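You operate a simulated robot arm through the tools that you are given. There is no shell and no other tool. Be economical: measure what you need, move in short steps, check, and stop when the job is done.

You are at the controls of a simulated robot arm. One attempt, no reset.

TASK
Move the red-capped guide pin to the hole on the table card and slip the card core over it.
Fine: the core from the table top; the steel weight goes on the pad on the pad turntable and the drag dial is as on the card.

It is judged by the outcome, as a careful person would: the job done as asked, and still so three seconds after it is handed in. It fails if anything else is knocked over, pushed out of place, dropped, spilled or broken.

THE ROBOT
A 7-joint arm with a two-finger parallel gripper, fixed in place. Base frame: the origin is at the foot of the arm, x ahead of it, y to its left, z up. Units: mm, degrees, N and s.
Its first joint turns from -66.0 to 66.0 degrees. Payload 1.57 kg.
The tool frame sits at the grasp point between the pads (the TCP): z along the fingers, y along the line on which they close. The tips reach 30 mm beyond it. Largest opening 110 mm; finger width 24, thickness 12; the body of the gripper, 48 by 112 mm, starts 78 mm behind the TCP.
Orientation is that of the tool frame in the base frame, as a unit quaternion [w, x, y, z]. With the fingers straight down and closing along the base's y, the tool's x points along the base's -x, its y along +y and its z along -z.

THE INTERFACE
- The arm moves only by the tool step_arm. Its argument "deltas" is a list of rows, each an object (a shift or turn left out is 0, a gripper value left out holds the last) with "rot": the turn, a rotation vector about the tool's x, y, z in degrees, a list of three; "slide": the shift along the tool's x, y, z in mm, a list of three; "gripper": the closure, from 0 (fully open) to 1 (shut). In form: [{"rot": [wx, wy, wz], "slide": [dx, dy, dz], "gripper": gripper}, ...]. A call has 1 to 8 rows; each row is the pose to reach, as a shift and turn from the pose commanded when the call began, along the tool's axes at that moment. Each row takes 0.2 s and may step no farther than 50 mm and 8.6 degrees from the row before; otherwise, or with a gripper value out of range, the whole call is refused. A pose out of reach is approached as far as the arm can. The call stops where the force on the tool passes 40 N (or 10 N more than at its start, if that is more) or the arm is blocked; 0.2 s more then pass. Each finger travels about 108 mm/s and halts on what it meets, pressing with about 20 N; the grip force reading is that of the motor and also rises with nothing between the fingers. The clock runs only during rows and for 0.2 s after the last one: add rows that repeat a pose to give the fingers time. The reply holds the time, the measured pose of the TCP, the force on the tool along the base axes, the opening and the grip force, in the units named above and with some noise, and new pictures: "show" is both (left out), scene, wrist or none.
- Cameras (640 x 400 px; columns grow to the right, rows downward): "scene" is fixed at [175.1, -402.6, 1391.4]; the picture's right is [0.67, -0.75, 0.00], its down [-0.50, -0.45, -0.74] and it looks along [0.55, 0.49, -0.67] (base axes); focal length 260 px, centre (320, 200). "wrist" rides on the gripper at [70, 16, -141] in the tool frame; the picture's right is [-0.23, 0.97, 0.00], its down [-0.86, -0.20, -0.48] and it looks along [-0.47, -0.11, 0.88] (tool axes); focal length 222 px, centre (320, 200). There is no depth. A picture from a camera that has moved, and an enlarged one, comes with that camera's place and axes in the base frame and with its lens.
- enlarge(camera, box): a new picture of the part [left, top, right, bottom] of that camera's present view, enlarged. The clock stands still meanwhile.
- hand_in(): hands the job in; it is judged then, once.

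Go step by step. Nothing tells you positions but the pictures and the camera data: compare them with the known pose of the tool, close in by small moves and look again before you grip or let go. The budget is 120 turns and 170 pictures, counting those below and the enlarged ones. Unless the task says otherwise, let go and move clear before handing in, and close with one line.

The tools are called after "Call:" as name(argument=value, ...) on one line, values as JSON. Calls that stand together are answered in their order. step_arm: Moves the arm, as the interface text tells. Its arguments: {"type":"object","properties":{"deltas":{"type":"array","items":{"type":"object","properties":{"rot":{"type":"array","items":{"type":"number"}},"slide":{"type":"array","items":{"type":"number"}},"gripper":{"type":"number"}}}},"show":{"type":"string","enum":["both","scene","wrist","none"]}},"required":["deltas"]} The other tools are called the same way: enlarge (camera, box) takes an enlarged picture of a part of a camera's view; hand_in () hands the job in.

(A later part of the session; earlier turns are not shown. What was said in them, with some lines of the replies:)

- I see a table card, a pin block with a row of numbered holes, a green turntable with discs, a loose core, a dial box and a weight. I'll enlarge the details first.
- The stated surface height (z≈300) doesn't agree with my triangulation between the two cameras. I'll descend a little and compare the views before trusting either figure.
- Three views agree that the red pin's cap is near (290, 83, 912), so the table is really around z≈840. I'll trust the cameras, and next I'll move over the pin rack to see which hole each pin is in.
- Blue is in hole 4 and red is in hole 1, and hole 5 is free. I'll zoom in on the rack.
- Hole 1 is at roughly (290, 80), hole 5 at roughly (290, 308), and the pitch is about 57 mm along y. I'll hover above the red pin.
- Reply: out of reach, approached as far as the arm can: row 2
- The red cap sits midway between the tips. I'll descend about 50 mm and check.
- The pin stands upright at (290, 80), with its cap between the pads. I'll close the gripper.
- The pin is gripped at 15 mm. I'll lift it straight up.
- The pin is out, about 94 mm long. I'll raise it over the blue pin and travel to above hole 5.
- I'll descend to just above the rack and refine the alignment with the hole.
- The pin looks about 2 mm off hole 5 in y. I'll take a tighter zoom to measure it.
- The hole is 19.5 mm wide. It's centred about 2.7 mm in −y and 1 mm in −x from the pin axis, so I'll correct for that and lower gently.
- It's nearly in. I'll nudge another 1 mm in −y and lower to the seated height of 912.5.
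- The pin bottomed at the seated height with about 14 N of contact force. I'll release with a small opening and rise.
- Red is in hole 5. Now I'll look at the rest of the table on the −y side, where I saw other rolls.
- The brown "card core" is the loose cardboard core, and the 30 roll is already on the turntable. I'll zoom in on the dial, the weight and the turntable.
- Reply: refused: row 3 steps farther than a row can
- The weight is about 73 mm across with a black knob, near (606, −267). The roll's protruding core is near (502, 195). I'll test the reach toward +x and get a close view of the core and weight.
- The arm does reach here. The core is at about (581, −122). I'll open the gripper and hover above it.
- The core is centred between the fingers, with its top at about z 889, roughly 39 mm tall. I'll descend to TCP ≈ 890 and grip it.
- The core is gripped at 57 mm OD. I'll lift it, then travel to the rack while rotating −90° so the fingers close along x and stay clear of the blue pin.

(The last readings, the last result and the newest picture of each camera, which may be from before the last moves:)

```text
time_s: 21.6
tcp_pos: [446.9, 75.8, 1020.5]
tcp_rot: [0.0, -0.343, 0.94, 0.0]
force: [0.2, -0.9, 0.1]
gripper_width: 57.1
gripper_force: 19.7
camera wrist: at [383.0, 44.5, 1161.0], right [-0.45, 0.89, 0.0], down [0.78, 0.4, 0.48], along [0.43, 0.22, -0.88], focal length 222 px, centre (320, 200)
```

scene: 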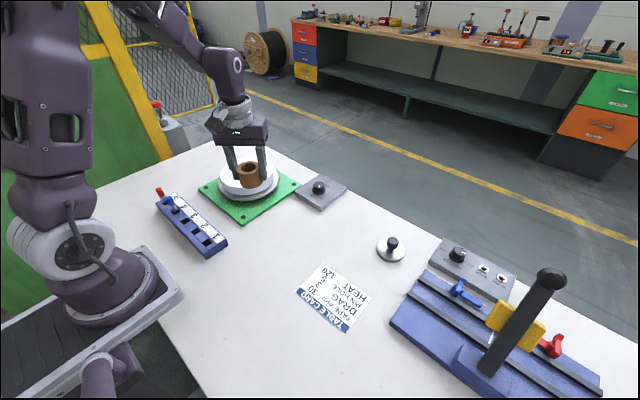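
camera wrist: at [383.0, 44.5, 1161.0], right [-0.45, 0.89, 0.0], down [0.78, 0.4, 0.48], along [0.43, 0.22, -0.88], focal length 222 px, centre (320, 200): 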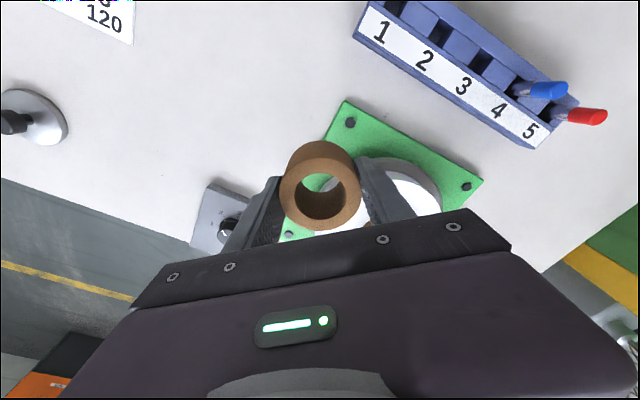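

The orientation is as intended. I'll continue to above hole 5 and finish the rotation.

Call:
step_arm(deltas=[{"slide": [-4.3, 46.2, 0], "rot": [0, 0, -8.4]}, {"slide": [-8.6, 92.4, 0], "rot": [0, 0, -16.7]}, {"slide": [-12.9, 138.6, 0], "rot": [0, 0, -25]}, {"slide": [-17.2, 184.8, 0], "rot": [0, 0, -33.4]}, {"slide": [-21.5, 231, 0], "rot": [0, 0, -41.7]}, {"slide": [-25.7, 277, 0], "rot": [0, 0, -50]}, {"slide": [-25.7, 277, 0], "rot": [0, 0, -50]}])

Call:
enlarge(camera="wrist", box=[220, 70, 420, 230])

Call:
enlarge(camera="scene", box=[140, 130, 240, 230])

```text
time_s: 23.2
tcp_pos: [288.0, 309.6, 1021.3]
tcp_rot: [0.001, 0.708, -0.706, 0.0]
force: [1.5, -0.2, -0.5]
gripper_width: 57.4
gripper_force: 20.0
camera wrist: at [271.1, 239.9, 1162.4], right [-0.97, 0.23, 0.0], down [0.2, 0.86, 0.48], along [0.11, 0.47, -0.88], focal length 222 px, centre (320, 200)
```

scene: 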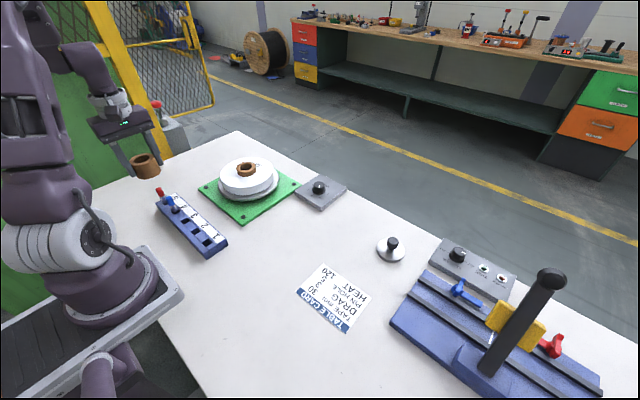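
wrist: 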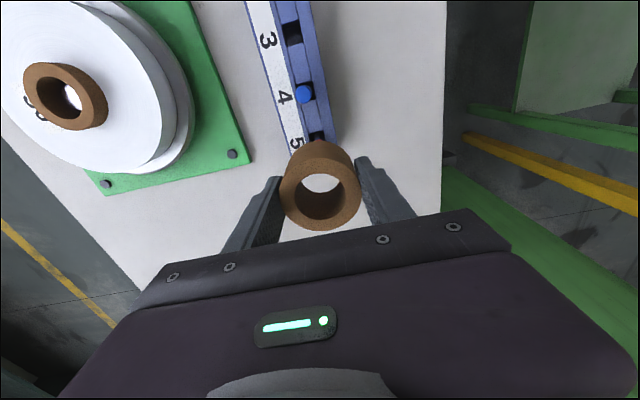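

```text
2.50 times, centred on (320, 150) of wrist
camera zoom: at [271.1, 239.9, 1162.4], right [-0.97, 0.23, 0.0], down [0.2, 0.86, 0.48], along [0.11, 0.47, -0.88], focal length 555 px, centre (320, 325)
```

zoom: 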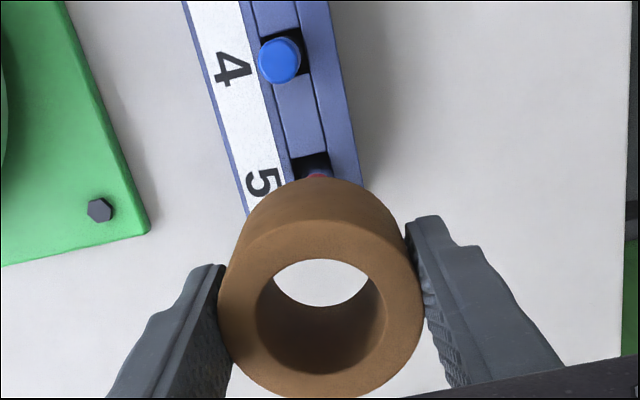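

```text
4.00 times, centred on (190, 180) of scene
camera zoom: at [175.1, -402.5, 1391.4], right [0.67, -0.75, 0.0], down [-0.5, -0.45, -0.74], along [0.55, 0.49, -0.67], focal length 1038 px, centre (840, 280)
```

zoom: 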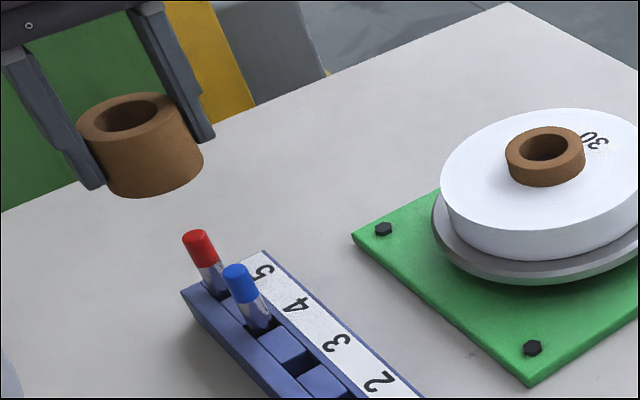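

I'll shift −4.6 mm in y to centre on the pin, then lower to just above the caps and look through the bore.

Call:
step_arm(deltas=[{"slide": [4.6, 0, 0]}, {"slide": [4.6, 0, 20]}, {"slide": [4.6, 0, 40]}, {"slide": [4.6, 0, 44]}], show="none")

Call:
enlarge(camera="wrist", box=[220, 70, 420, 230])

Call:
enlarge(camera="scene", box=[130, 140, 230, 240])

```text
time_s: 24.2
tcp_pos: [287.7, 302.1, 976.7]
tcp_rot: [0.0, 0.708, -0.707, 0.0]
force: [0.5, 0.5, -0.3]
gripper_width: 57.4
gripper_force: 19.8
```

```text
2.50 times, centred on (320, 150) of wrist
camera zoom: at [271.1, 233.4, 1116.9], right [-0.97, 0.23, 0.0], down [0.2, 0.85, 0.48], along [0.11, 0.47, -0.88], focal length 555 px, centre (320, 325)
```

zoom: 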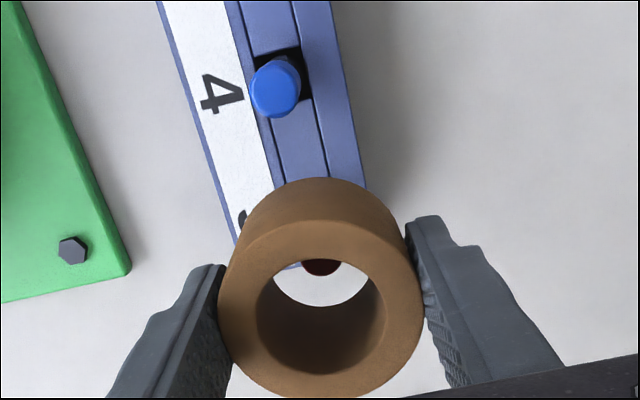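

```text
4.00 times, centred on (180, 190) of scene
camera zoom: at [175.1, -402.6, 1391.4], right [0.67, -0.75, 0.0], down [-0.5, -0.45, -0.74], along [0.55, 0.49, -0.67], focal length 1038 px, centre (880, 240)
```

zoom: 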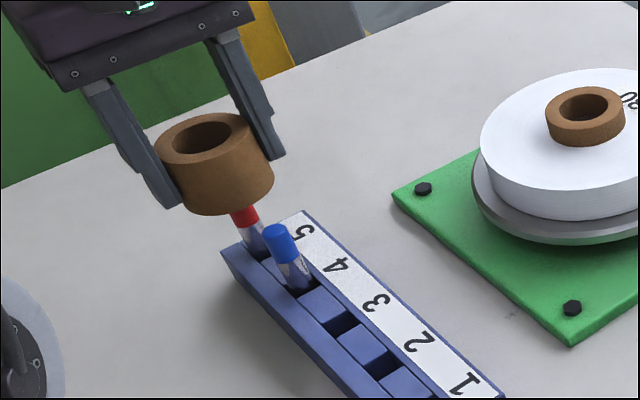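

The red cap shows through the bore, about 3 mm toward +y. I'll shift 2.5 mm and lower over the pin.

Call:
step_arm(deltas=[{"slide": [-2.5, 0, 0]}, {"slide": [-2.5, 0, 10]}, {"slide": [-2.5, 0, 22]}, {"slide": [-2.5, 0, 34]}, {"slide": [-2.5, 0, 46]}], show="none")

Call:
enlarge(camera="wrist", box=[220, 70, 420, 230])

Call:
enlarge(camera="scene", box=[130, 140, 230, 240])

```text
time_s: 25.4
tcp_pos: [289.1, 304.7, 930.6]
tcp_rot: [0.0, -0.707, 0.707, 0.0]
force: [-0.1, -0.1, 0.1]
gripper_width: 57.1
gripper_force: 20.1
```

```text
2.50 times, centred on (320, 150) of wrist
camera zoom: at [272.1, 235.5, 1071.0], right [-0.97, 0.23, 0.0], down [0.2, 0.86, 0.48], along [0.11, 0.47, -0.88], focal length 555 px, centre (320, 325)
```

zoom: 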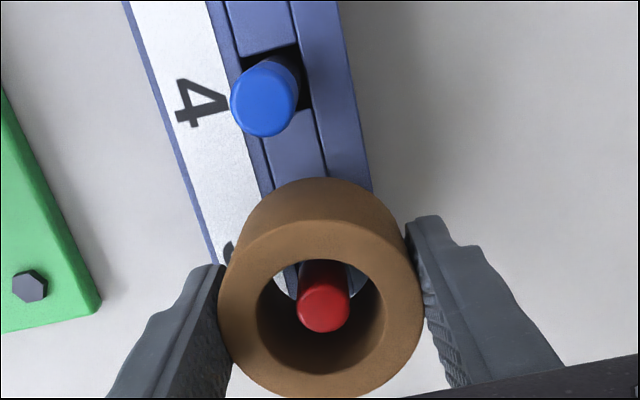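

```text
4.00 times, centred on (180, 190) of scene
camera zoom: at [175.1, -402.6, 1391.4], right [0.67, -0.75, 0.0], down [-0.5, -0.45, -0.74], along [0.55, 0.49, -0.67], focal length 1038 px, centre (880, 240)
```

zoom: 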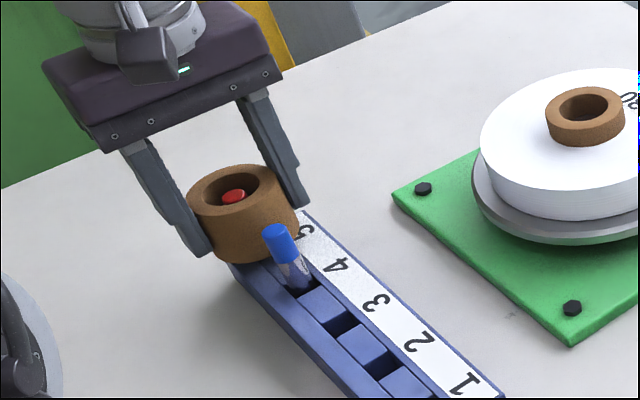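

The core is centred over the pin. I'll lower it to the rack in small steps.

Call:
step_arm(deltas=[{"slide": [0, 0, 6]}, {"slide": [0, 0, 11]}, {"slide": [0, 0, 15]}, {"slide": [0, 0, 18]}], show="none")

Call:
enlarge(camera="scene", box=[130, 140, 230, 240])

```text
time_s: 26.4
tcp_pos: [290.0, 304.7, 912.3]
tcp_rot: [0.0, 0.707, -0.707, 0.0]
force: [0.4, -1.7, 18.3]
gripper_width: 57.1
gripper_force: 20.0
```

```text
4.00 times, centred on (180, 190) of scene
camera zoom: at [175.0, -402.8, 1391.3], right [0.67, -0.75, 0.0], down [-0.5, -0.45, -0.74], along [0.55, 0.49, -0.67], focal length 1038 px, centre (880, 240)
```

zoom: 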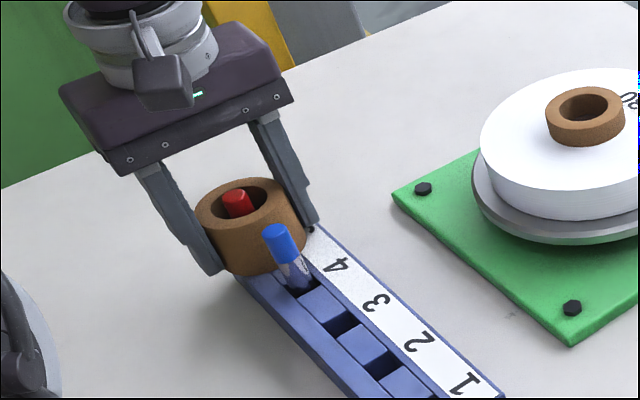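

Contact at 18 N, so the core is seated on the rack. I'll release and rise.

Call:
step_arm(deltas=[{"gripper": 0.3}, {"gripper": 0.25}, {"gripper": 0.25}, {"slide": [0, 0, -25]}, {"slide": [0, 0, -65]}, {"slide": [0, 0, -110]}, {"slide": [0, 0, -130]}], show="wrist")

Call:
enlarge(camera="scene", box=[130, 140, 230, 240])

```text
time_s: 28.0
tcp_pos: [288.8, 302.9, 1042.7]
tcp_rot: [-0.001, -0.707, 0.707, 0.001]
force: [0.2, -0.8, 0.3]
gripper_width: 82.3
gripper_force: 0.0
camera wrist: at [272.9, 235.3, 1183.9], right [-0.97, 0.23, 0.0], down [0.2, 0.86, 0.48], along [0.11, 0.47, -0.88], focal length 222 px, centre (320, 200)
```

wrist: 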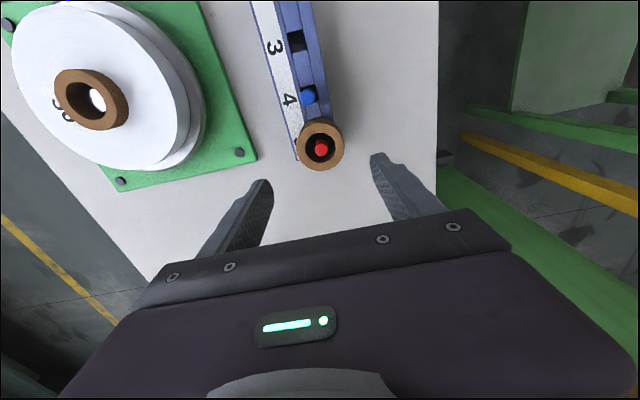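

```text
4.00 times, centred on (180, 190) of scene
camera zoom: at [175.1, -402.6, 1391.4], right [0.67, -0.75, 0.0], down [-0.5, -0.45, -0.74], along [0.55, 0.49, -0.67], focal length 1038 px, centre (880, 240)
```

zoom: 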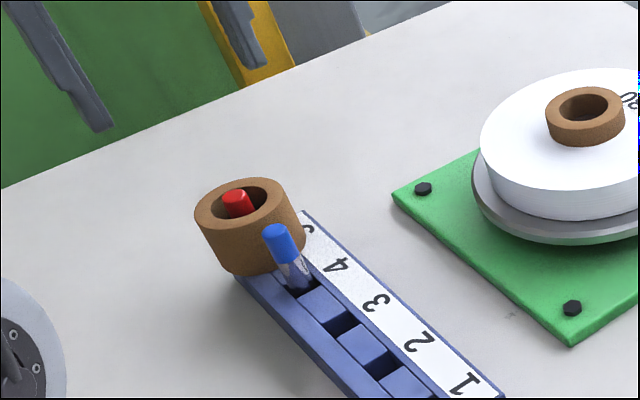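

The pin and core are done. Next is the steel weight at about (606, −267). I'll travel back high and rotate back to the standard orientation.

Call:
step_arm(deltas=[{"slide": [40, -22, 0], "rot": [0, 0, 7.5]}, {"slide": [80, -44, 0], "rot": [0, 0, 15]}, {"slide": [120, -66, 0], "rot": [0, 0, 22.5]}, {"slide": [160, -88, 0], "rot": [0, 0, 30]}, {"slide": [200, -110, 0], "rot": [0, 0, 37.5]}, {"slide": [240, -132, 0], "rot": [0, 0, 45]}, {"slide": [280, -154, 0], "rot": [0, 0, 52.5]}, {"slide": [320, -176, 0], "rot": [0, 0, 60]}], show="none")

```text
time_s: 29.8
tcp_pos: [465.1, -16.9, 1040.5]
tcp_rot: [0.001, -0.259, 0.966, 0.0]
force: [0.6, -0.5, 0.4]
gripper_width: 82.7
gripper_force: 0.1
```

Call:
step_arm(deltas=[{"slide": [0.4, -41, 0], "rot": [0, 0, 5]}, {"slide": [0.8, -82, 0], "rot": [0, 0, 10]}, {"slide": [1.2, -123, 0], "rot": [0, 0, 15]}, {"slide": [1.6, -164, 0], "rot": [0, 0, 20]}, {"slide": [2, -205, 0], "rot": [0, 0, 25]}, {"slide": [2.4, -246, 0], "rot": [0, 0, 30]}, {"slide": [2.9, -287, 0], "rot": [0, 0, 30]}, {"slide": [2.9, -287, 20], "rot": [0, 0, 30]}])

Call:
enlarge(camera="wrist", box=[220, 80, 420, 220])

```text
time_s: 31.6
tcp_pos: [605.9, -266.6, 1020.5]
tcp_rot: [-0.001, 0.002, 1.0, 0.0]
force: [-0.4, 0.1, 0.1]
gripper_width: 82.4
gripper_force: 0.2
camera wrist: at [534.7, -249.8, 1161.2], right [0.23, 0.97, 0.0], down [0.86, -0.2, 0.48], along [0.46, -0.11, -0.88], focal length 222 px, centre (320, 200)
```

scene: 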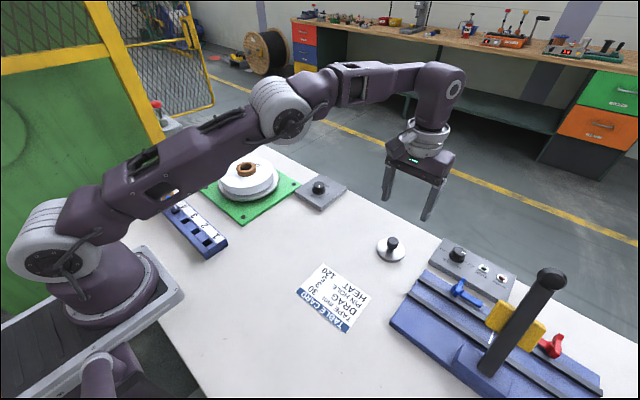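
wrist: 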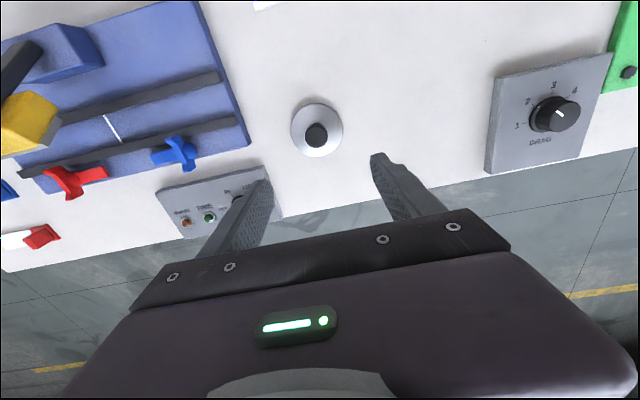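

```text
2.86 times, centred on (320, 150) of wrist
camera zoom: at [534.7, -249.8, 1161.2], right [0.23, 0.97, 0.0], down [0.86, -0.2, 0.48], along [0.46, -0.11, -0.88], focal length 635 px, centre (320, 343)
```

zoom: 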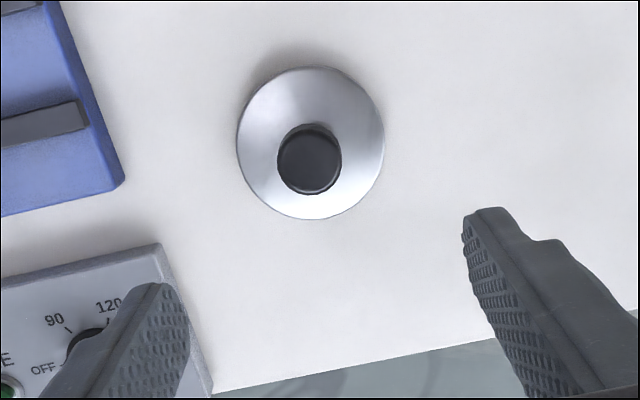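

The weight is centred at about (588.7, −267.7). Its knob is about 25 mm across with its top near z 899. I'll align and descend partway to check.

Call:
step_arm(deltas=[{"slide": [17, -1, 20], "gripper": 0.45}, {"slide": [17, -1, 50], "gripper": 0.45}, {"slide": [17, -1, 80], "gripper": 0.45}, {"slide": [17, -1, 80], "gripper": 0.45}], show="none")

Call:
enlarge(camera="wrist", box=[220, 90, 420, 230])

Call:
enlarge(camera="scene", box=[340, 180, 460, 280])

```text
time_s: 32.6
tcp_pos: [588.2, -267.9, 941.5]
tcp_rot: [0.0, 0.0, 1.0, -0.001]
force: [0.6, 0.3, -0.7]
gripper_width: 60.4
gripper_force: 0.2
```

```text
2.86 times, centred on (320, 160) of wrist
camera zoom: at [517.9, -249.8, 1082.1], right [0.23, 0.97, 0.0], down [0.86, -0.2, 0.48], along [0.47, -0.11, -0.88], focal length 635 px, centre (320, 314)
```

zoom: 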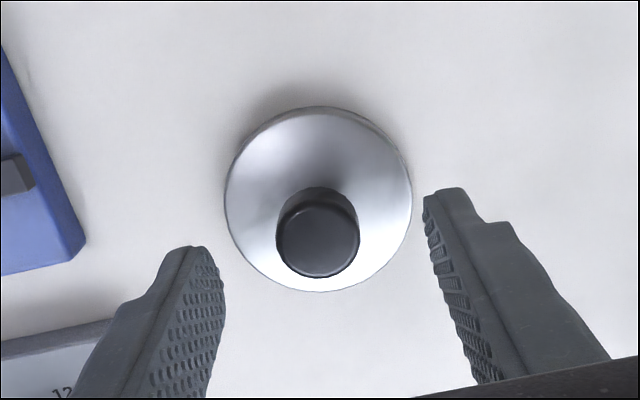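

```text
4.00 times, centred on (400, 230) of scene
camera zoom: at [175.1, -402.6, 1391.4], right [0.67, -0.75, 0.0], down [-0.5, -0.45, -0.74], along [0.55, 0.49, -0.67], focal length 1038 px, centre (0, 80)
```

zoom: 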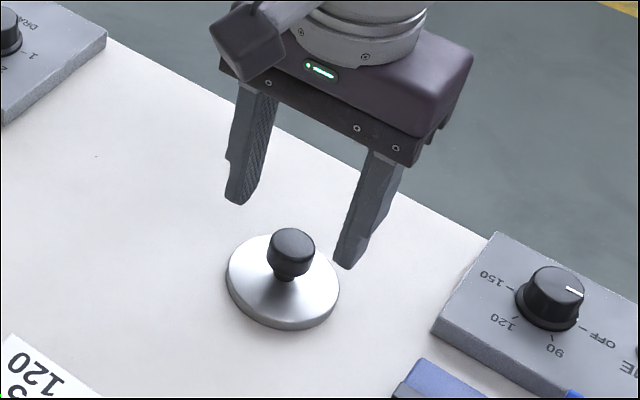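

It's aligned within about 1.5 mm. I'll correct, descend to z≈904 and grip the knob.

Call:
step_arm(deltas=[{"slide": [-1.5, -1, 15]}, {"slide": [-1.5, -1, 30]}, {"slide": [-1.5, -1, 38]}, {"slide": [-1.5, -1, 38], "gripper": 0.8}, {"slide": [-1.5, -1, 38], "gripper": 1}, {"slide": [-1.5, -1, 38], "gripper": 1}], show="none")

Call:
enlarge(camera="wrist", box=[220, 90, 420, 230])

Call:
enlarge(camera="scene", box=[340, 180, 460, 280])

```text
time_s: 34.0
tcp_pos: [589.6, -269.1, 904.8]
tcp_rot: [0.0, 0.0, 1.0, 0.0]
force: [-0.5, -1.1, 0.3]
gripper_width: 27.0
gripper_force: 20.4
```

```text
2.86 times, centred on (320, 160) of wrist
camera zoom: at [520.3, -251.5, 1044.7], right [0.23, 0.97, 0.0], down [0.86, -0.2, 0.48], along [0.47, -0.11, -0.88], focal length 635 px, centre (320, 314)
```

zoom: 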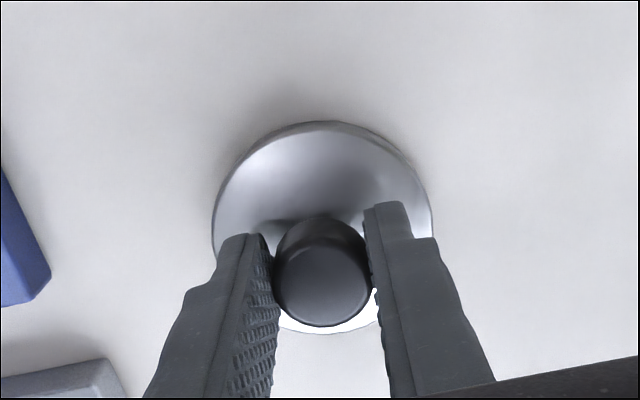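

```text
4.00 times, centred on (400, 230) of scene
camera zoom: at [175.1, -402.6, 1391.4], right [0.67, -0.75, 0.0], down [-0.5, -0.45, -0.74], along [0.55, 0.49, -0.67], focal length 1038 px, centre (0, 80)
```

zoom: 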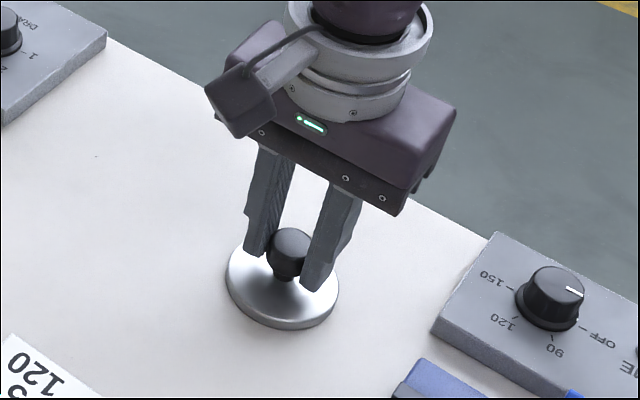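

The knob is gripped at 27 mm. I'll lift the weight and check that it holds.

Call:
step_arm(deltas=[{"slide": [0, 0, -10]}, {"slide": [0, 0, -30]}, {"slide": [0, 0, -60]}, {"slide": [0, 0, -95]}, {"slide": [0, 0, -130]}], show="wrist")

```text
time_s: 35.2
tcp_pos: [590.8, -267.3, 1033.6]
tcp_rot: [0.0, 0.0, 1.0, 0.001]
force: [-0.5, 0.3, -4.0]
gripper_width: 27.4
gripper_force: 19.8
camera wrist: at [520.6, -250.6, 1174.6], right [0.23, 0.97, 0.0], down [0.86, -0.2, 0.48], along [0.47, -0.11, -0.88], focal length 222 px, centre (320, 200)
```

wrist: 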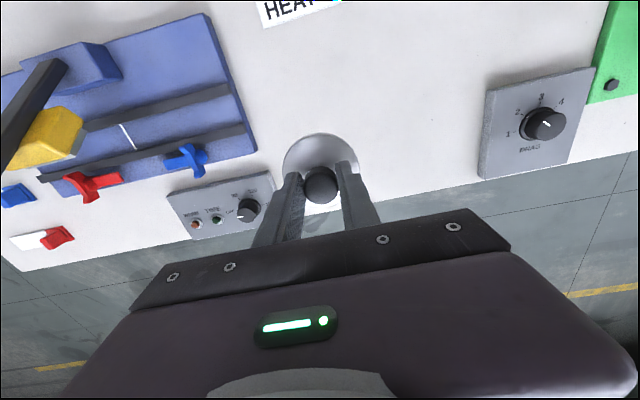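

The weight is held securely, with about 4 N on the tool. I'll carry it toward the turntable, where the roll's core is near (510, 197) with its top at about z 930.

Call:
step_arm(deltas=[{"slide": [10, 45, -15]}, {"slide": [20, 90, -30]}, {"slide": [30, 135, -30]}, {"slide": [40, 180, -30]}, {"slide": [50, 225, -30]}, {"slide": [60, 270, -30]}, {"slide": [70, 315, -30]}, {"slide": [80, 360, -30]}])

Call:
enlarge(camera="wrist", box=[280, 40, 560, 240])

Call:
enlarge(camera="scene", box=[190, 120, 310, 230])

```text
time_s: 37.0
tcp_pos: [512.4, 92.2, 1062.3]
tcp_rot: [0.0, 0.001, 1.0, 0.0]
force: [0.5, 0.9, -3.2]
gripper_width: 27.2
gripper_force: 19.8
camera wrist: at [441.4, 109.9, 1202.6], right [0.23, 0.97, 0.0], down [0.85, -0.2, 0.48], along [0.47, -0.11, -0.88], focal length 222 px, centre (320, 200)
```

scene: 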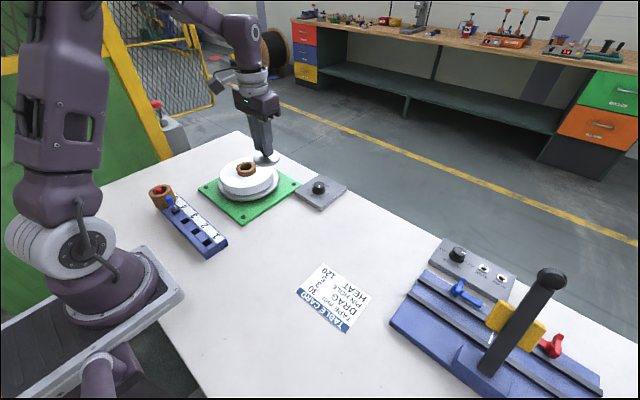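
wrist: 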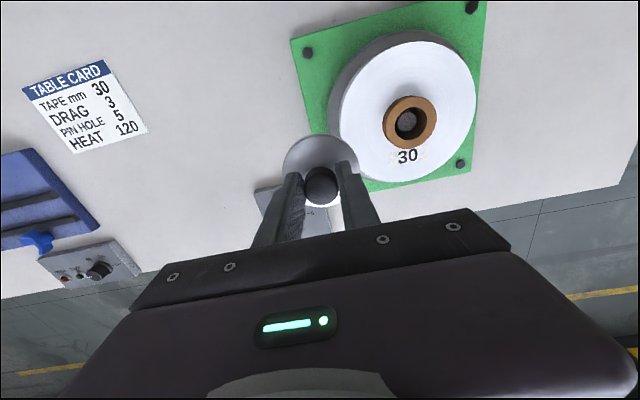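

```text
2.00 times, centred on (420, 140) of wrist
camera zoom: at [441.4, 109.9, 1202.6], right [0.23, 0.97, 0.0], down [0.85, -0.2, 0.48], along [0.47, -0.11, -0.88], focal length 444 px, centre (120, 320)
```

zoom: 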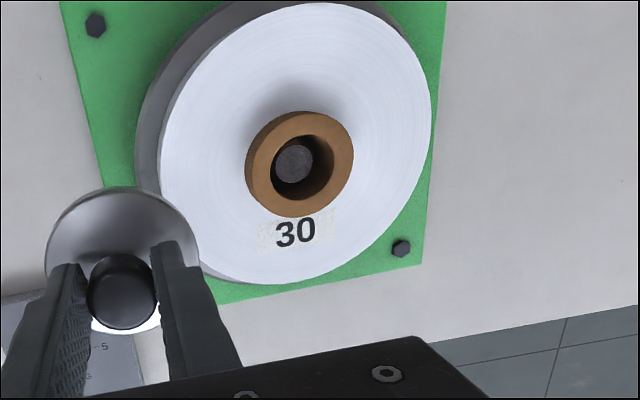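

```text
3.64 times, centred on (250, 175) of scene
camera zoom: at [175.1, -402.6, 1391.4], right [0.67, -0.75, 0.0], down [-0.5, -0.45, -0.74], along [0.55, 0.49, -0.67], focal length 944 px, centre (574, 291)
```

zoom: 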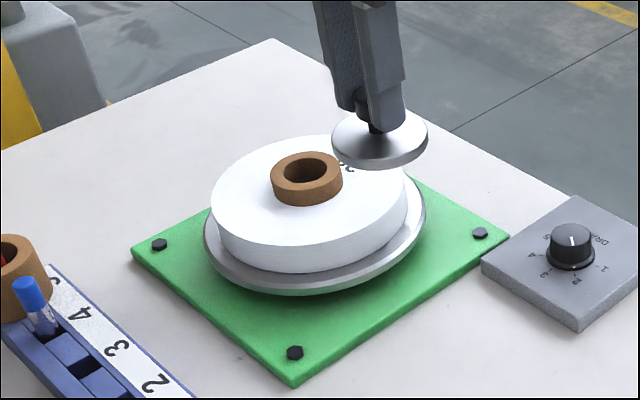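

The core on the roll is at about (509, 200), with its top near z 933. I'll move over it at a safe height and check the centring.

Call:
step_arm(deltas=[{"slide": [1.5, 45, 0]}, {"slide": [3, 90, 0]}, {"slide": [3.5, 108, 0]}, {"slide": [3.5, 108, 25]}, {"slide": [3.5, 108, 40]}], show="none")

Call:
enlarge(camera="wrist", box=[200, 50, 440, 230])

Call:
enlarge(camera="scene", box=[190, 110, 310, 230])

```text
time_s: 38.2
tcp_pos: [505.6, 201.3, 1022.5]
tcp_rot: [0.0, 0.0, 1.0, 0.0]
force: [0.1, 1.4, -2.6]
gripper_width: 27.2
gripper_force: 20.3
```

```text
2.22 times, centred on (320, 140) of wrist
camera zoom: at [435.4, 217.7, 1164.5], right [0.23, 0.97, 0.0], down [0.86, -0.2, 0.48], along [0.47, -0.11, -0.88], focal length 494 px, centre (320, 333)
```

zoom: 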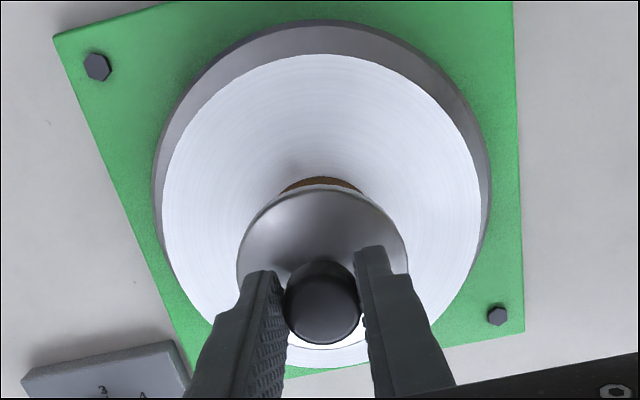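

```text
3.33 times, centred on (250, 170) of scene
camera zoom: at [175.2, -402.5, 1391.4], right [0.67, -0.75, 0.0], down [-0.5, -0.45, -0.74], along [0.55, 0.49, -0.67], focal length 865 px, centre (553, 300)
```

zoom: 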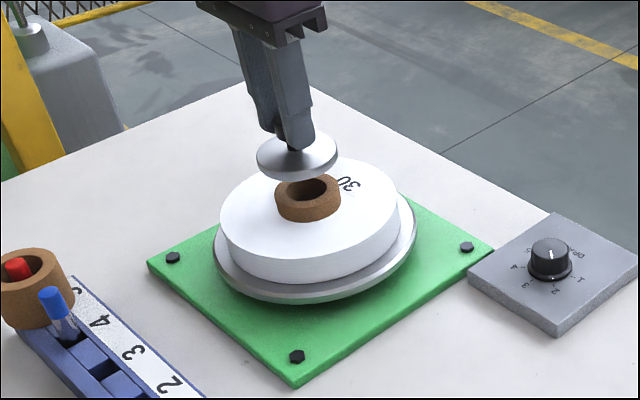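

It's aligned in y, but the weight needs about 5.5 mm in +x. I'll correct and lower to just above the core.

Call:
step_arm(deltas=[{"slide": [-5.5, 0.5, 0]}, {"slide": [-5.5, 0.5, 12]}, {"slide": [-5.5, 0.5, 22]}, {"slide": [-5.5, 0.5, 28]}], show="none")

Call:
enlarge(camera="wrist", box=[200, 50, 440, 230])

Call:
enlarge(camera="scene", box=[200, 120, 300, 220])

```text
time_s: 39.2
tcp_pos: [512.6, 199.5, 994.4]
tcp_rot: [0.0, 0.0, 1.0, 0.0]
force: [-0.5, -0.4, -3.8]
gripper_width: 27.2
gripper_force: 19.7
```

```text
2.22 times, centred on (320, 140) of wrist
camera zoom: at [442.1, 217.7, 1136.0], right [0.23, 0.97, 0.0], down [0.85, -0.2, 0.48], along [0.47, -0.11, -0.88], focal length 494 px, centre (320, 333)
```

zoom: 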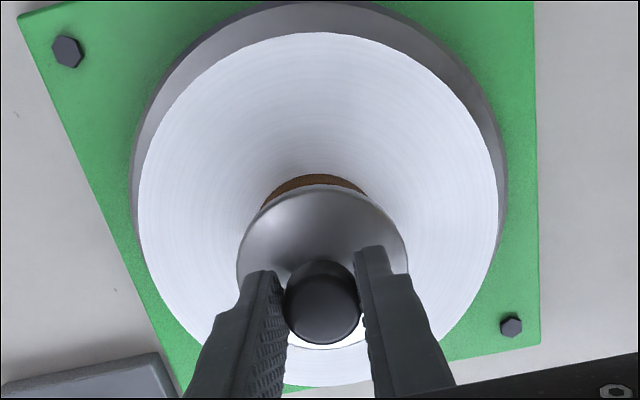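

```text
4.00 times, centred on (250, 170) of scene
camera zoom: at [175.1, -402.6, 1391.4], right [0.67, -0.75, 0.0], down [-0.5, -0.45, -0.74], along [0.55, 0.49, -0.67], focal length 1038 px, centre (600, 320)
```

zoom: 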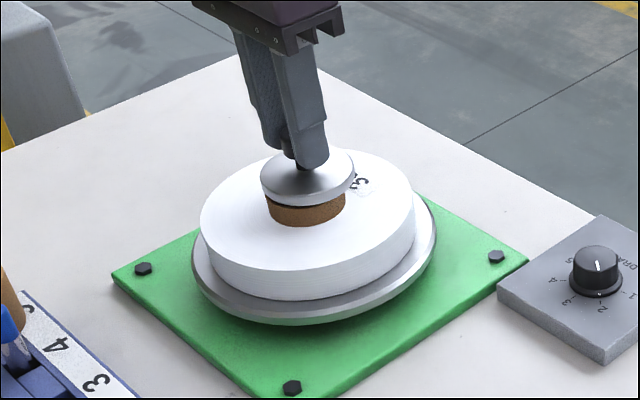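

It's centred within 2 mm. I'll nudge −1.5 mm in y and lower to contact.

Call:
step_arm(deltas=[{"slide": [0, -1.5, 3]}, {"slide": [0, -1.5, 5]}, {"slide": [0, -1.5, 7]}, {"slide": [0, -1.5, 8.5]}], show="none")

Call:
enlarge(camera="scene", box=[200, 120, 300, 220])

```text
time_s: 40.2
tcp_pos: [513.2, 198.8, 986.6]
tcp_rot: [0.0, 0.001, 1.0, 0.001]
force: [0.4, -0.9, 15.7]
gripper_width: 27.8
gripper_force: 19.9
```

```text
4.00 times, centred on (250, 170) of scene
camera zoom: at [174.9, -402.7, 1391.4], right [0.67, -0.75, 0.0], down [-0.5, -0.45, -0.74], along [0.55, 0.49, -0.67], focal length 1038 px, centre (600, 320)
```

zoom: 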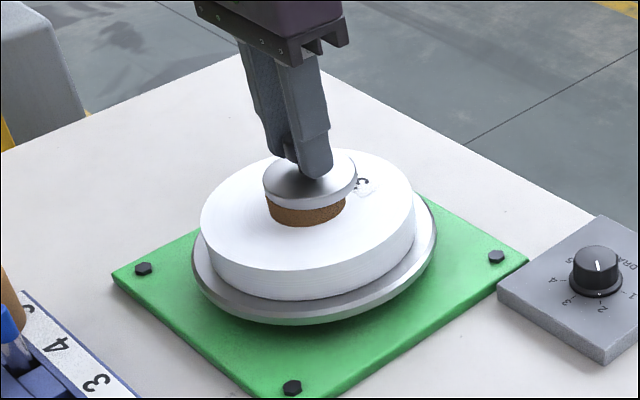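

It makes contact at the predicted height. I'll release and rise.

Call:
step_arm(deltas=[{"gripper": 0.6}, {"gripper": 0.55}, {"gripper": 0.55}, {"slide": [0, 0, -25]}, {"slide": [0, 0, -60]}, {"slide": [0, 0, -90]}], show="wrist")

Call:
enlarge(camera="scene", box=[190, 120, 360, 230])

```text
time_s: 41.6
tcp_pos: [513.3, 200.4, 1077.0]
tcp_rot: [-0.001, 0.0, 1.0, 0.0]
force: [-0.5, 0.0, -0.7]
gripper_width: 49.4
gripper_force: 0.1
camera wrist: at [442.5, 217.2, 1218.4], right [0.23, 0.97, 0.0], down [0.86, -0.2, 0.48], along [0.47, -0.11, -0.88], focal length 222 px, centre (320, 200)
```

wrist: 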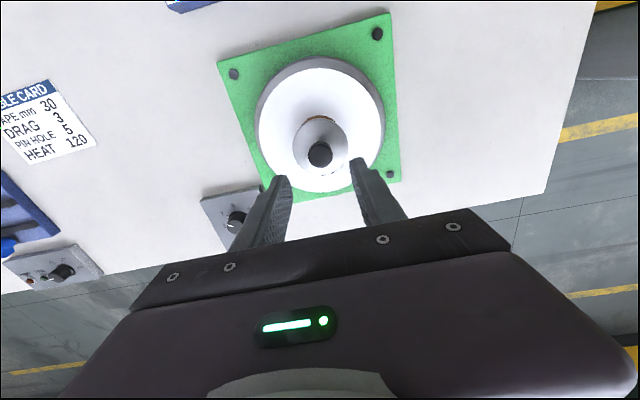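

```text
3.64 times, centred on (275, 175) of scene
camera zoom: at [175.1, -402.6, 1391.4], right [0.67, -0.75, 0.0], down [-0.5, -0.45, -0.74], along [0.55, 0.49, -0.67], focal length 944 px, centre (484, 291)
```

zoom: 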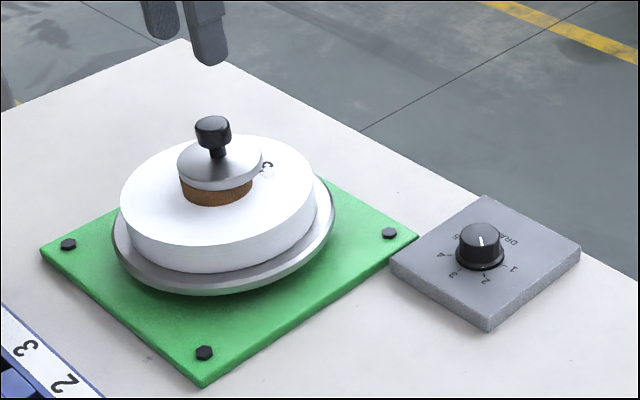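

The weight rests level on the roll. Now the drag dial, near (645, 17). I'll hover above it for a close look.

Call:
step_arm(deltas=[{"slide": [-27, -40, 0]}, {"slide": [-54, -80, 0]}, {"slide": [-81, -120, 0]}, {"slide": [-105, -155, 20]}, {"slide": [-120, -183, 50]}, {"slide": [-120, -183, 80]}], show="wrist")

Call:
enlarge(camera="wrist", box=[240, 70, 400, 190])

Call:
enlarge(camera="scene", box=[285, 160, 355, 220])

```text
time_s: 43.0
tcp_pos: [633.1, 15.3, 995.8]
tcp_rot: [0.0, 0.0, 1.0, -0.001]
force: [-0.3, -0.2, -0.9]
gripper_width: 49.7
gripper_force: 0.1
camera wrist: at [562.8, 32.6, 1137.5], right [0.23, 0.97, 0.0], down [0.85, -0.2, 0.48], along [0.47, -0.11, -0.88], focal length 222 px, centre (320, 200)
```

wrist: 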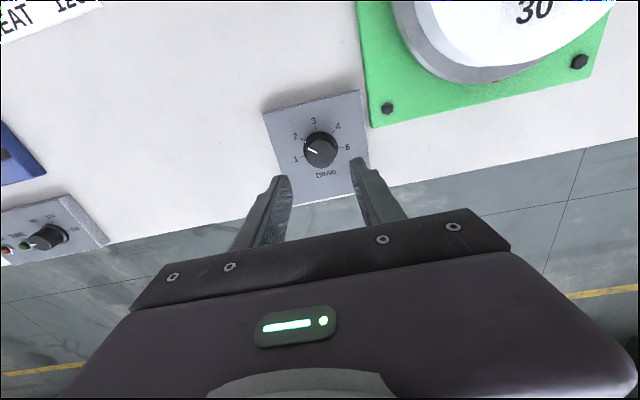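

```text
3.33 times, centred on (320, 130) of wrist
camera zoom: at [562.8, 32.6, 1137.5], right [0.23, 0.97, 0.0], down [0.85, -0.2, 0.48], along [0.47, -0.11, -0.88], focal length 740 px, centre (320, 433)
```

zoom: 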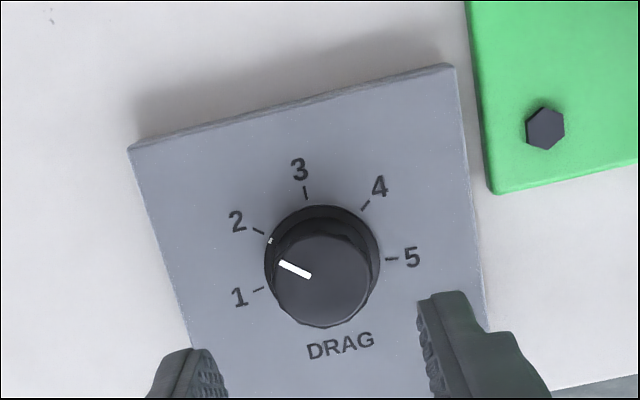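

```text
6.67 times, centred on (320, 190) of scene
camera zoom: at [175.1, -402.6, 1391.4], right [0.67, -0.75, 0.0], down [-0.5, -0.45, -0.74], along [0.55, 0.49, -0.67], focal length 1730 px, centre (320, 267)
```

zoom: 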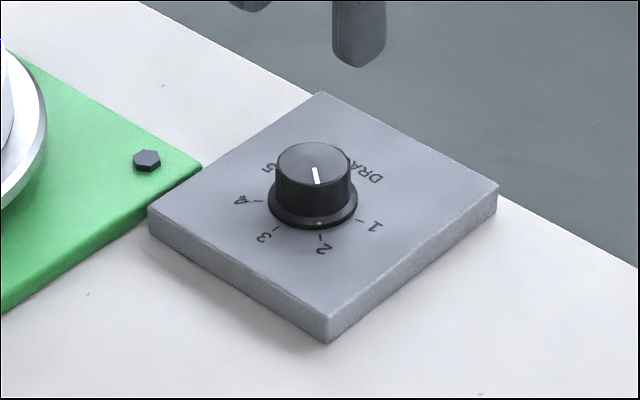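

The dial reads 2. The ticks are 50° apart and the knob is about 31 mm across, centred near (638.4, 15.8). It needs about 50° clockwise seen from above. I'll align and descend.

Call:
step_arm(deltas=[{"slide": [-5.4, 0, 20], "gripper": 0.45}, {"slide": [-5.4, 0, 45], "gripper": 0.45}, {"slide": [-5.4, 0, 65], "gripper": 0.45}], show="none")

Call:
enlarge(camera="wrist", box=[240, 110, 400, 230])

Call:
enlarge(camera="scene", box=[285, 140, 365, 220])

```text
time_s: 43.8
tcp_pos: [639.2, 16.4, 932.2]
tcp_rot: [-0.001, -0.001, 1.0, 0.0]
force: [0.4, 0.4, 0.2]
gripper_width: 60.3
gripper_force: 0.1
```

```text
3.33 times, centred on (320, 170) of wrist
camera zoom: at [568.2, 33.9, 1073.3], right [0.23, 0.97, 0.0], down [0.85, -0.2, 0.48], along [0.47, -0.11, -0.88], focal length 740 px, centre (320, 300)
```

zoom: 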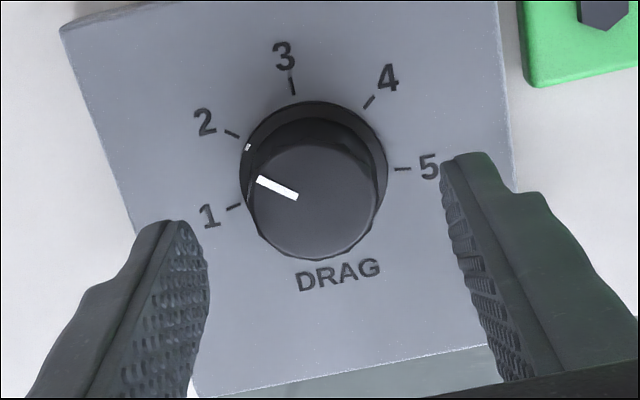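

```text
5.00 times, centred on (325, 180) of scene
camera zoom: at [175.1, -402.6, 1391.4], right [0.67, -0.75, 0.0], down [-0.5, -0.45, -0.74], along [0.55, 0.49, -0.67], focal length 1297 px, centre (295, 300)
```

zoom: 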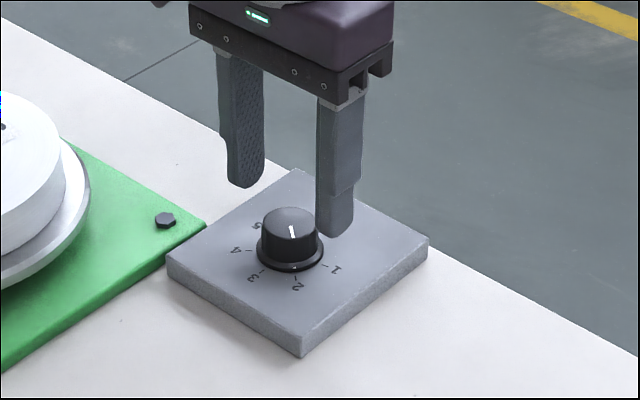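

I'll go down to the knob and grip it, with the tips just above the skirt.

Call:
step_arm(deltas=[{"slide": [0, -1.2, 10]}, {"slide": [0, -1.2, 20]}, {"slide": [0, -1.2, 28]}, {"slide": [0, -1.2, 28], "gripper": 0.7}, {"slide": [0, -1.2, 28], "gripper": 1}, {"slide": [0, -1.2, 28], "gripper": 1}], show="none")

Call:
enlarge(camera="wrist", box=[240, 110, 400, 230])

Call:
enlarge(camera="scene", box=[285, 140, 365, 220])

```text
time_s: 45.2
tcp_pos: [637.7, 15.6, 904.1]
tcp_rot: [0.0, -0.001, 1.0, -0.001]
force: [0.1, -2.3, -1.4]
gripper_width: 34.7
gripper_force: 42.3
```

```text
3.33 times, centred on (320, 170) of wrist
camera zoom: at [567.5, 32.5, 1045.3], right [0.23, 0.97, 0.0], down [0.85, -0.2, 0.48], along [0.47, -0.11, -0.88], focal length 740 px, centre (320, 300)
```

zoom: 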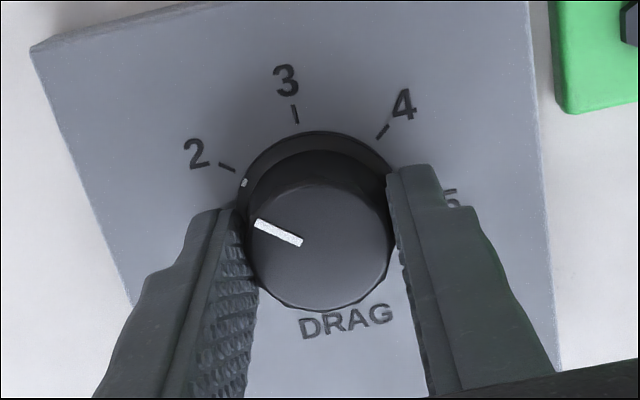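

```text
5.00 times, centred on (325, 180) of scene
camera zoom: at [175.1, -402.6, 1391.4], right [0.67, -0.75, 0.0], down [-0.5, -0.45, -0.74], along [0.55, 0.49, -0.67], focal length 1297 px, centre (295, 300)
```

zoom: 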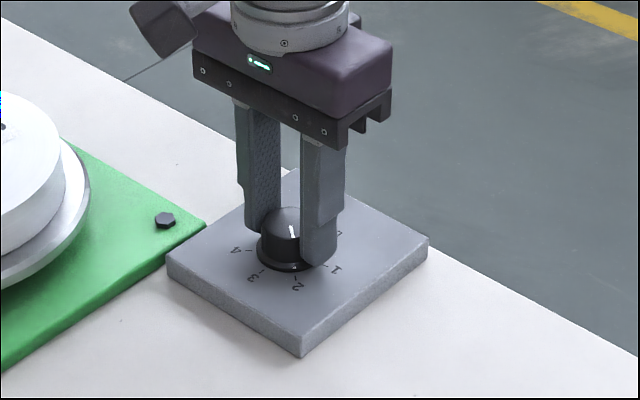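

The knob is gripped. I'll turn about +50° around the tool z axis.

Call:
step_arm(deltas=[{"rot": [0, 0, 8]}, {"rot": [0, 0, 16]}, {"rot": [0, 0, 24]}, {"rot": [0, 0, 32]}, {"rot": [0, 0, 40]}, {"rot": [0, 0, 46]}, {"rot": [0, 0, 50]}, {"rot": [0, 0, 50]}], show="wrist")

Call:
enlarge(camera="wrist", box=[240, 110, 400, 230])

Call:
enlarge(camera="scene", box=[285, 140, 365, 220])

```text
time_s: 47.0
tcp_pos: [637.8, 14.8, 904.5]
tcp_rot: [0.0, 0.424, 0.906, 0.0]
force: [-1.6, -5.3, 3.8]
gripper_width: 34.7
gripper_force: 41.6
camera wrist: at [604.8, 79.6, 1045.3], right [0.89, 0.45, 0.0], down [0.4, -0.78, 0.48], along [0.22, -0.43, -0.88], focal length 222 px, centre (320, 200)
```

wrist: 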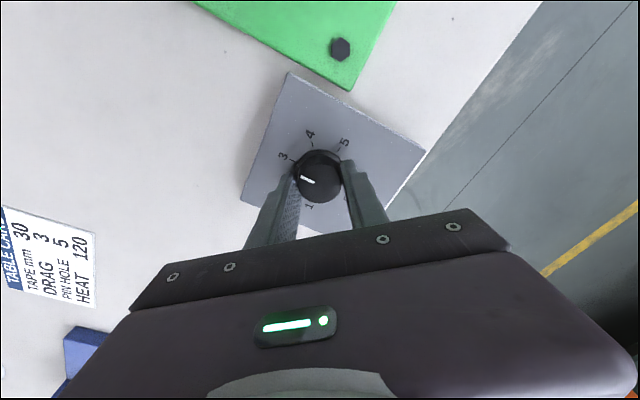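

```text
3.33 times, centred on (320, 170) of wrist
camera zoom: at [604.8, 79.6, 1045.3], right [0.89, 0.45, 0.0], down [0.4, -0.78, 0.48], along [0.22, -0.43, -0.88], focal length 740 px, centre (320, 300)
```

zoom: 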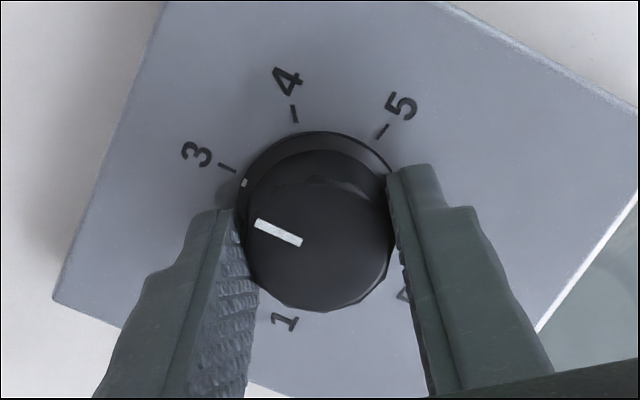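

```text
5.00 times, centred on (325, 180) of scene
camera zoom: at [175.0, -402.7, 1391.3], right [0.67, -0.75, 0.0], down [-0.5, -0.45, -0.74], along [0.55, 0.49, -0.67], focal length 1297 px, centre (295, 300)
```

zoom: 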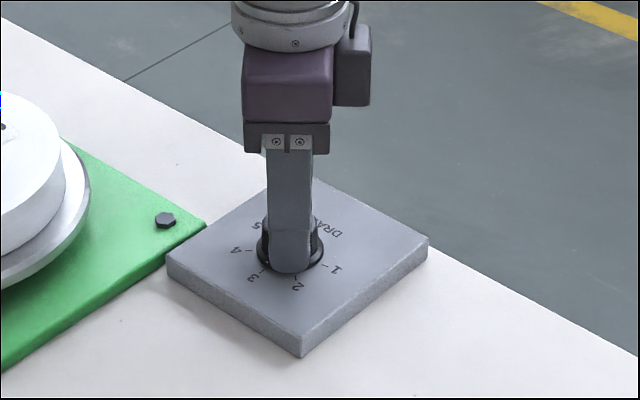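

The dial turned a full 50° with no slip, and its mark lines up at 3. I'll release, rise and verify.

Call:
step_arm(deltas=[{"gripper": 0.6}, {"gripper": 0.5}, {"gripper": 0.5}, {"slide": [0, 0, -25]}, {"slide": [0, 0, -60]}, {"slide": [0, 0, -95]}], show="none")

Call:
enlarge(camera="wrist", box=[250, 80, 390, 180])

Call:
enlarge(camera="scene", box=[285, 160, 355, 220])

```text
time_s: 48.4
tcp_pos: [636.7, 16.2, 998.6]
tcp_rot: [-0.001, 0.423, 0.906, 0.0]
force: [-0.1, -0.3, -0.2]
gripper_width: 54.8
gripper_force: 0.0
```

```text
4.00 times, centred on (320, 130) of wrist
camera zoom: at [603.3, 79.8, 1139.4], right [0.89, 0.45, 0.0], down [0.4, -0.78, 0.48], along [0.22, -0.43, -0.88], focal length 888 px, centre (320, 480)
```

zoom: 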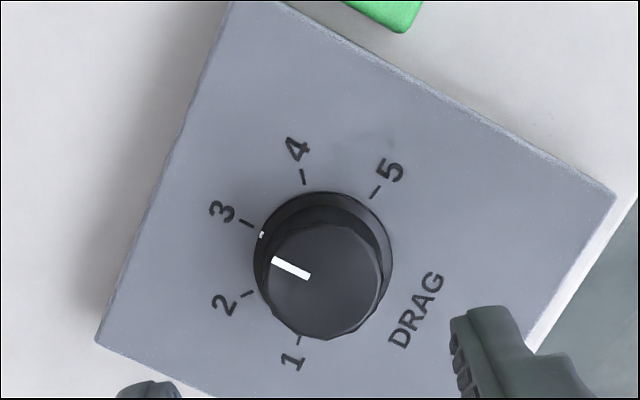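

```text
6.67 times, centred on (320, 190) of scene
camera zoom: at [175.1, -402.6, 1391.4], right [0.67, -0.75, 0.0], down [-0.5, -0.45, -0.74], along [0.55, 0.49, -0.67], focal length 1730 px, centre (320, 267)
```

zoom: 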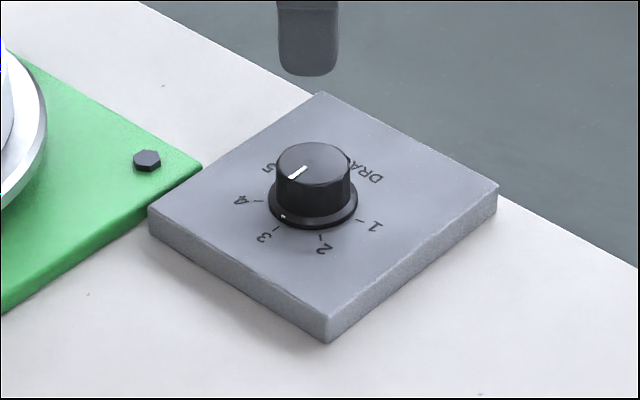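

The dial points at 3. I'll move clear and do a final check of everything.

Call:
step_arm(deltas=[{"slide": [0, 0, -40]}, {"slide": [10, -20, -80]}, {"slide": [30, -40, -110]}, {"slide": [50, -60, -120]}], show="scene")

Call:
enlarge(camera="scene", box=[130, 130, 310, 260])

```text
time_s: 49.4
tcp_pos: [558.1, 13.1, 1116.9]
tcp_rot: [0.0, 0.423, 0.906, 0.0]
force: [0.2, 0.2, -0.6]
gripper_width: 55.0
gripper_force: 0.1
```

scene: 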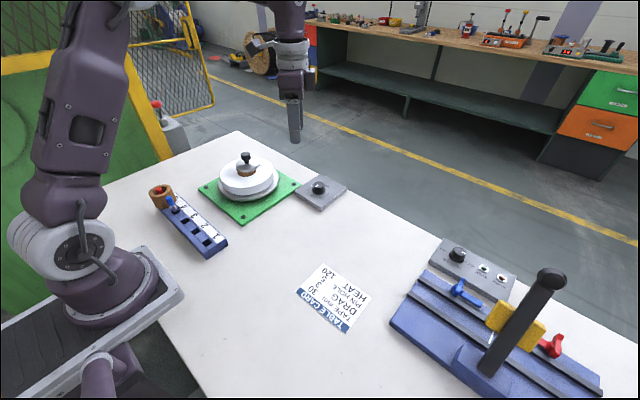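

```text
3.08 times, centred on (220, 195) of scene
camera zoom: at [175.1, -402.6, 1391.4], right [0.67, -0.75, 0.0], down [-0.5, -0.45, -0.74], along [0.55, 0.49, -0.67], focal length 798 px, centre (628, 215)
```

zoom: 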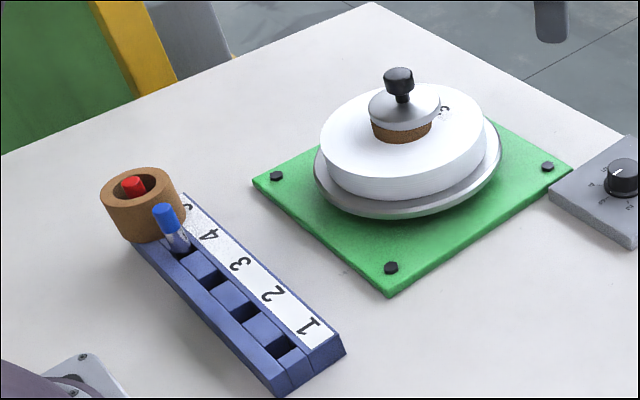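

The red pin is in hole 5 with the card core over it, the weight sits on the 30 roll, the dial is at 3, and nothing else has moved. I'm handing in.

Call:
hand_in()

```text
The job is handed in.
```

I put the red-capped pin in hole 5 with the table-top card core over it, set the steel weight on the 30 roll on the turntable (resting on its raised centre core), turned the drag dial to 3, and handed the job in with the arm clear.
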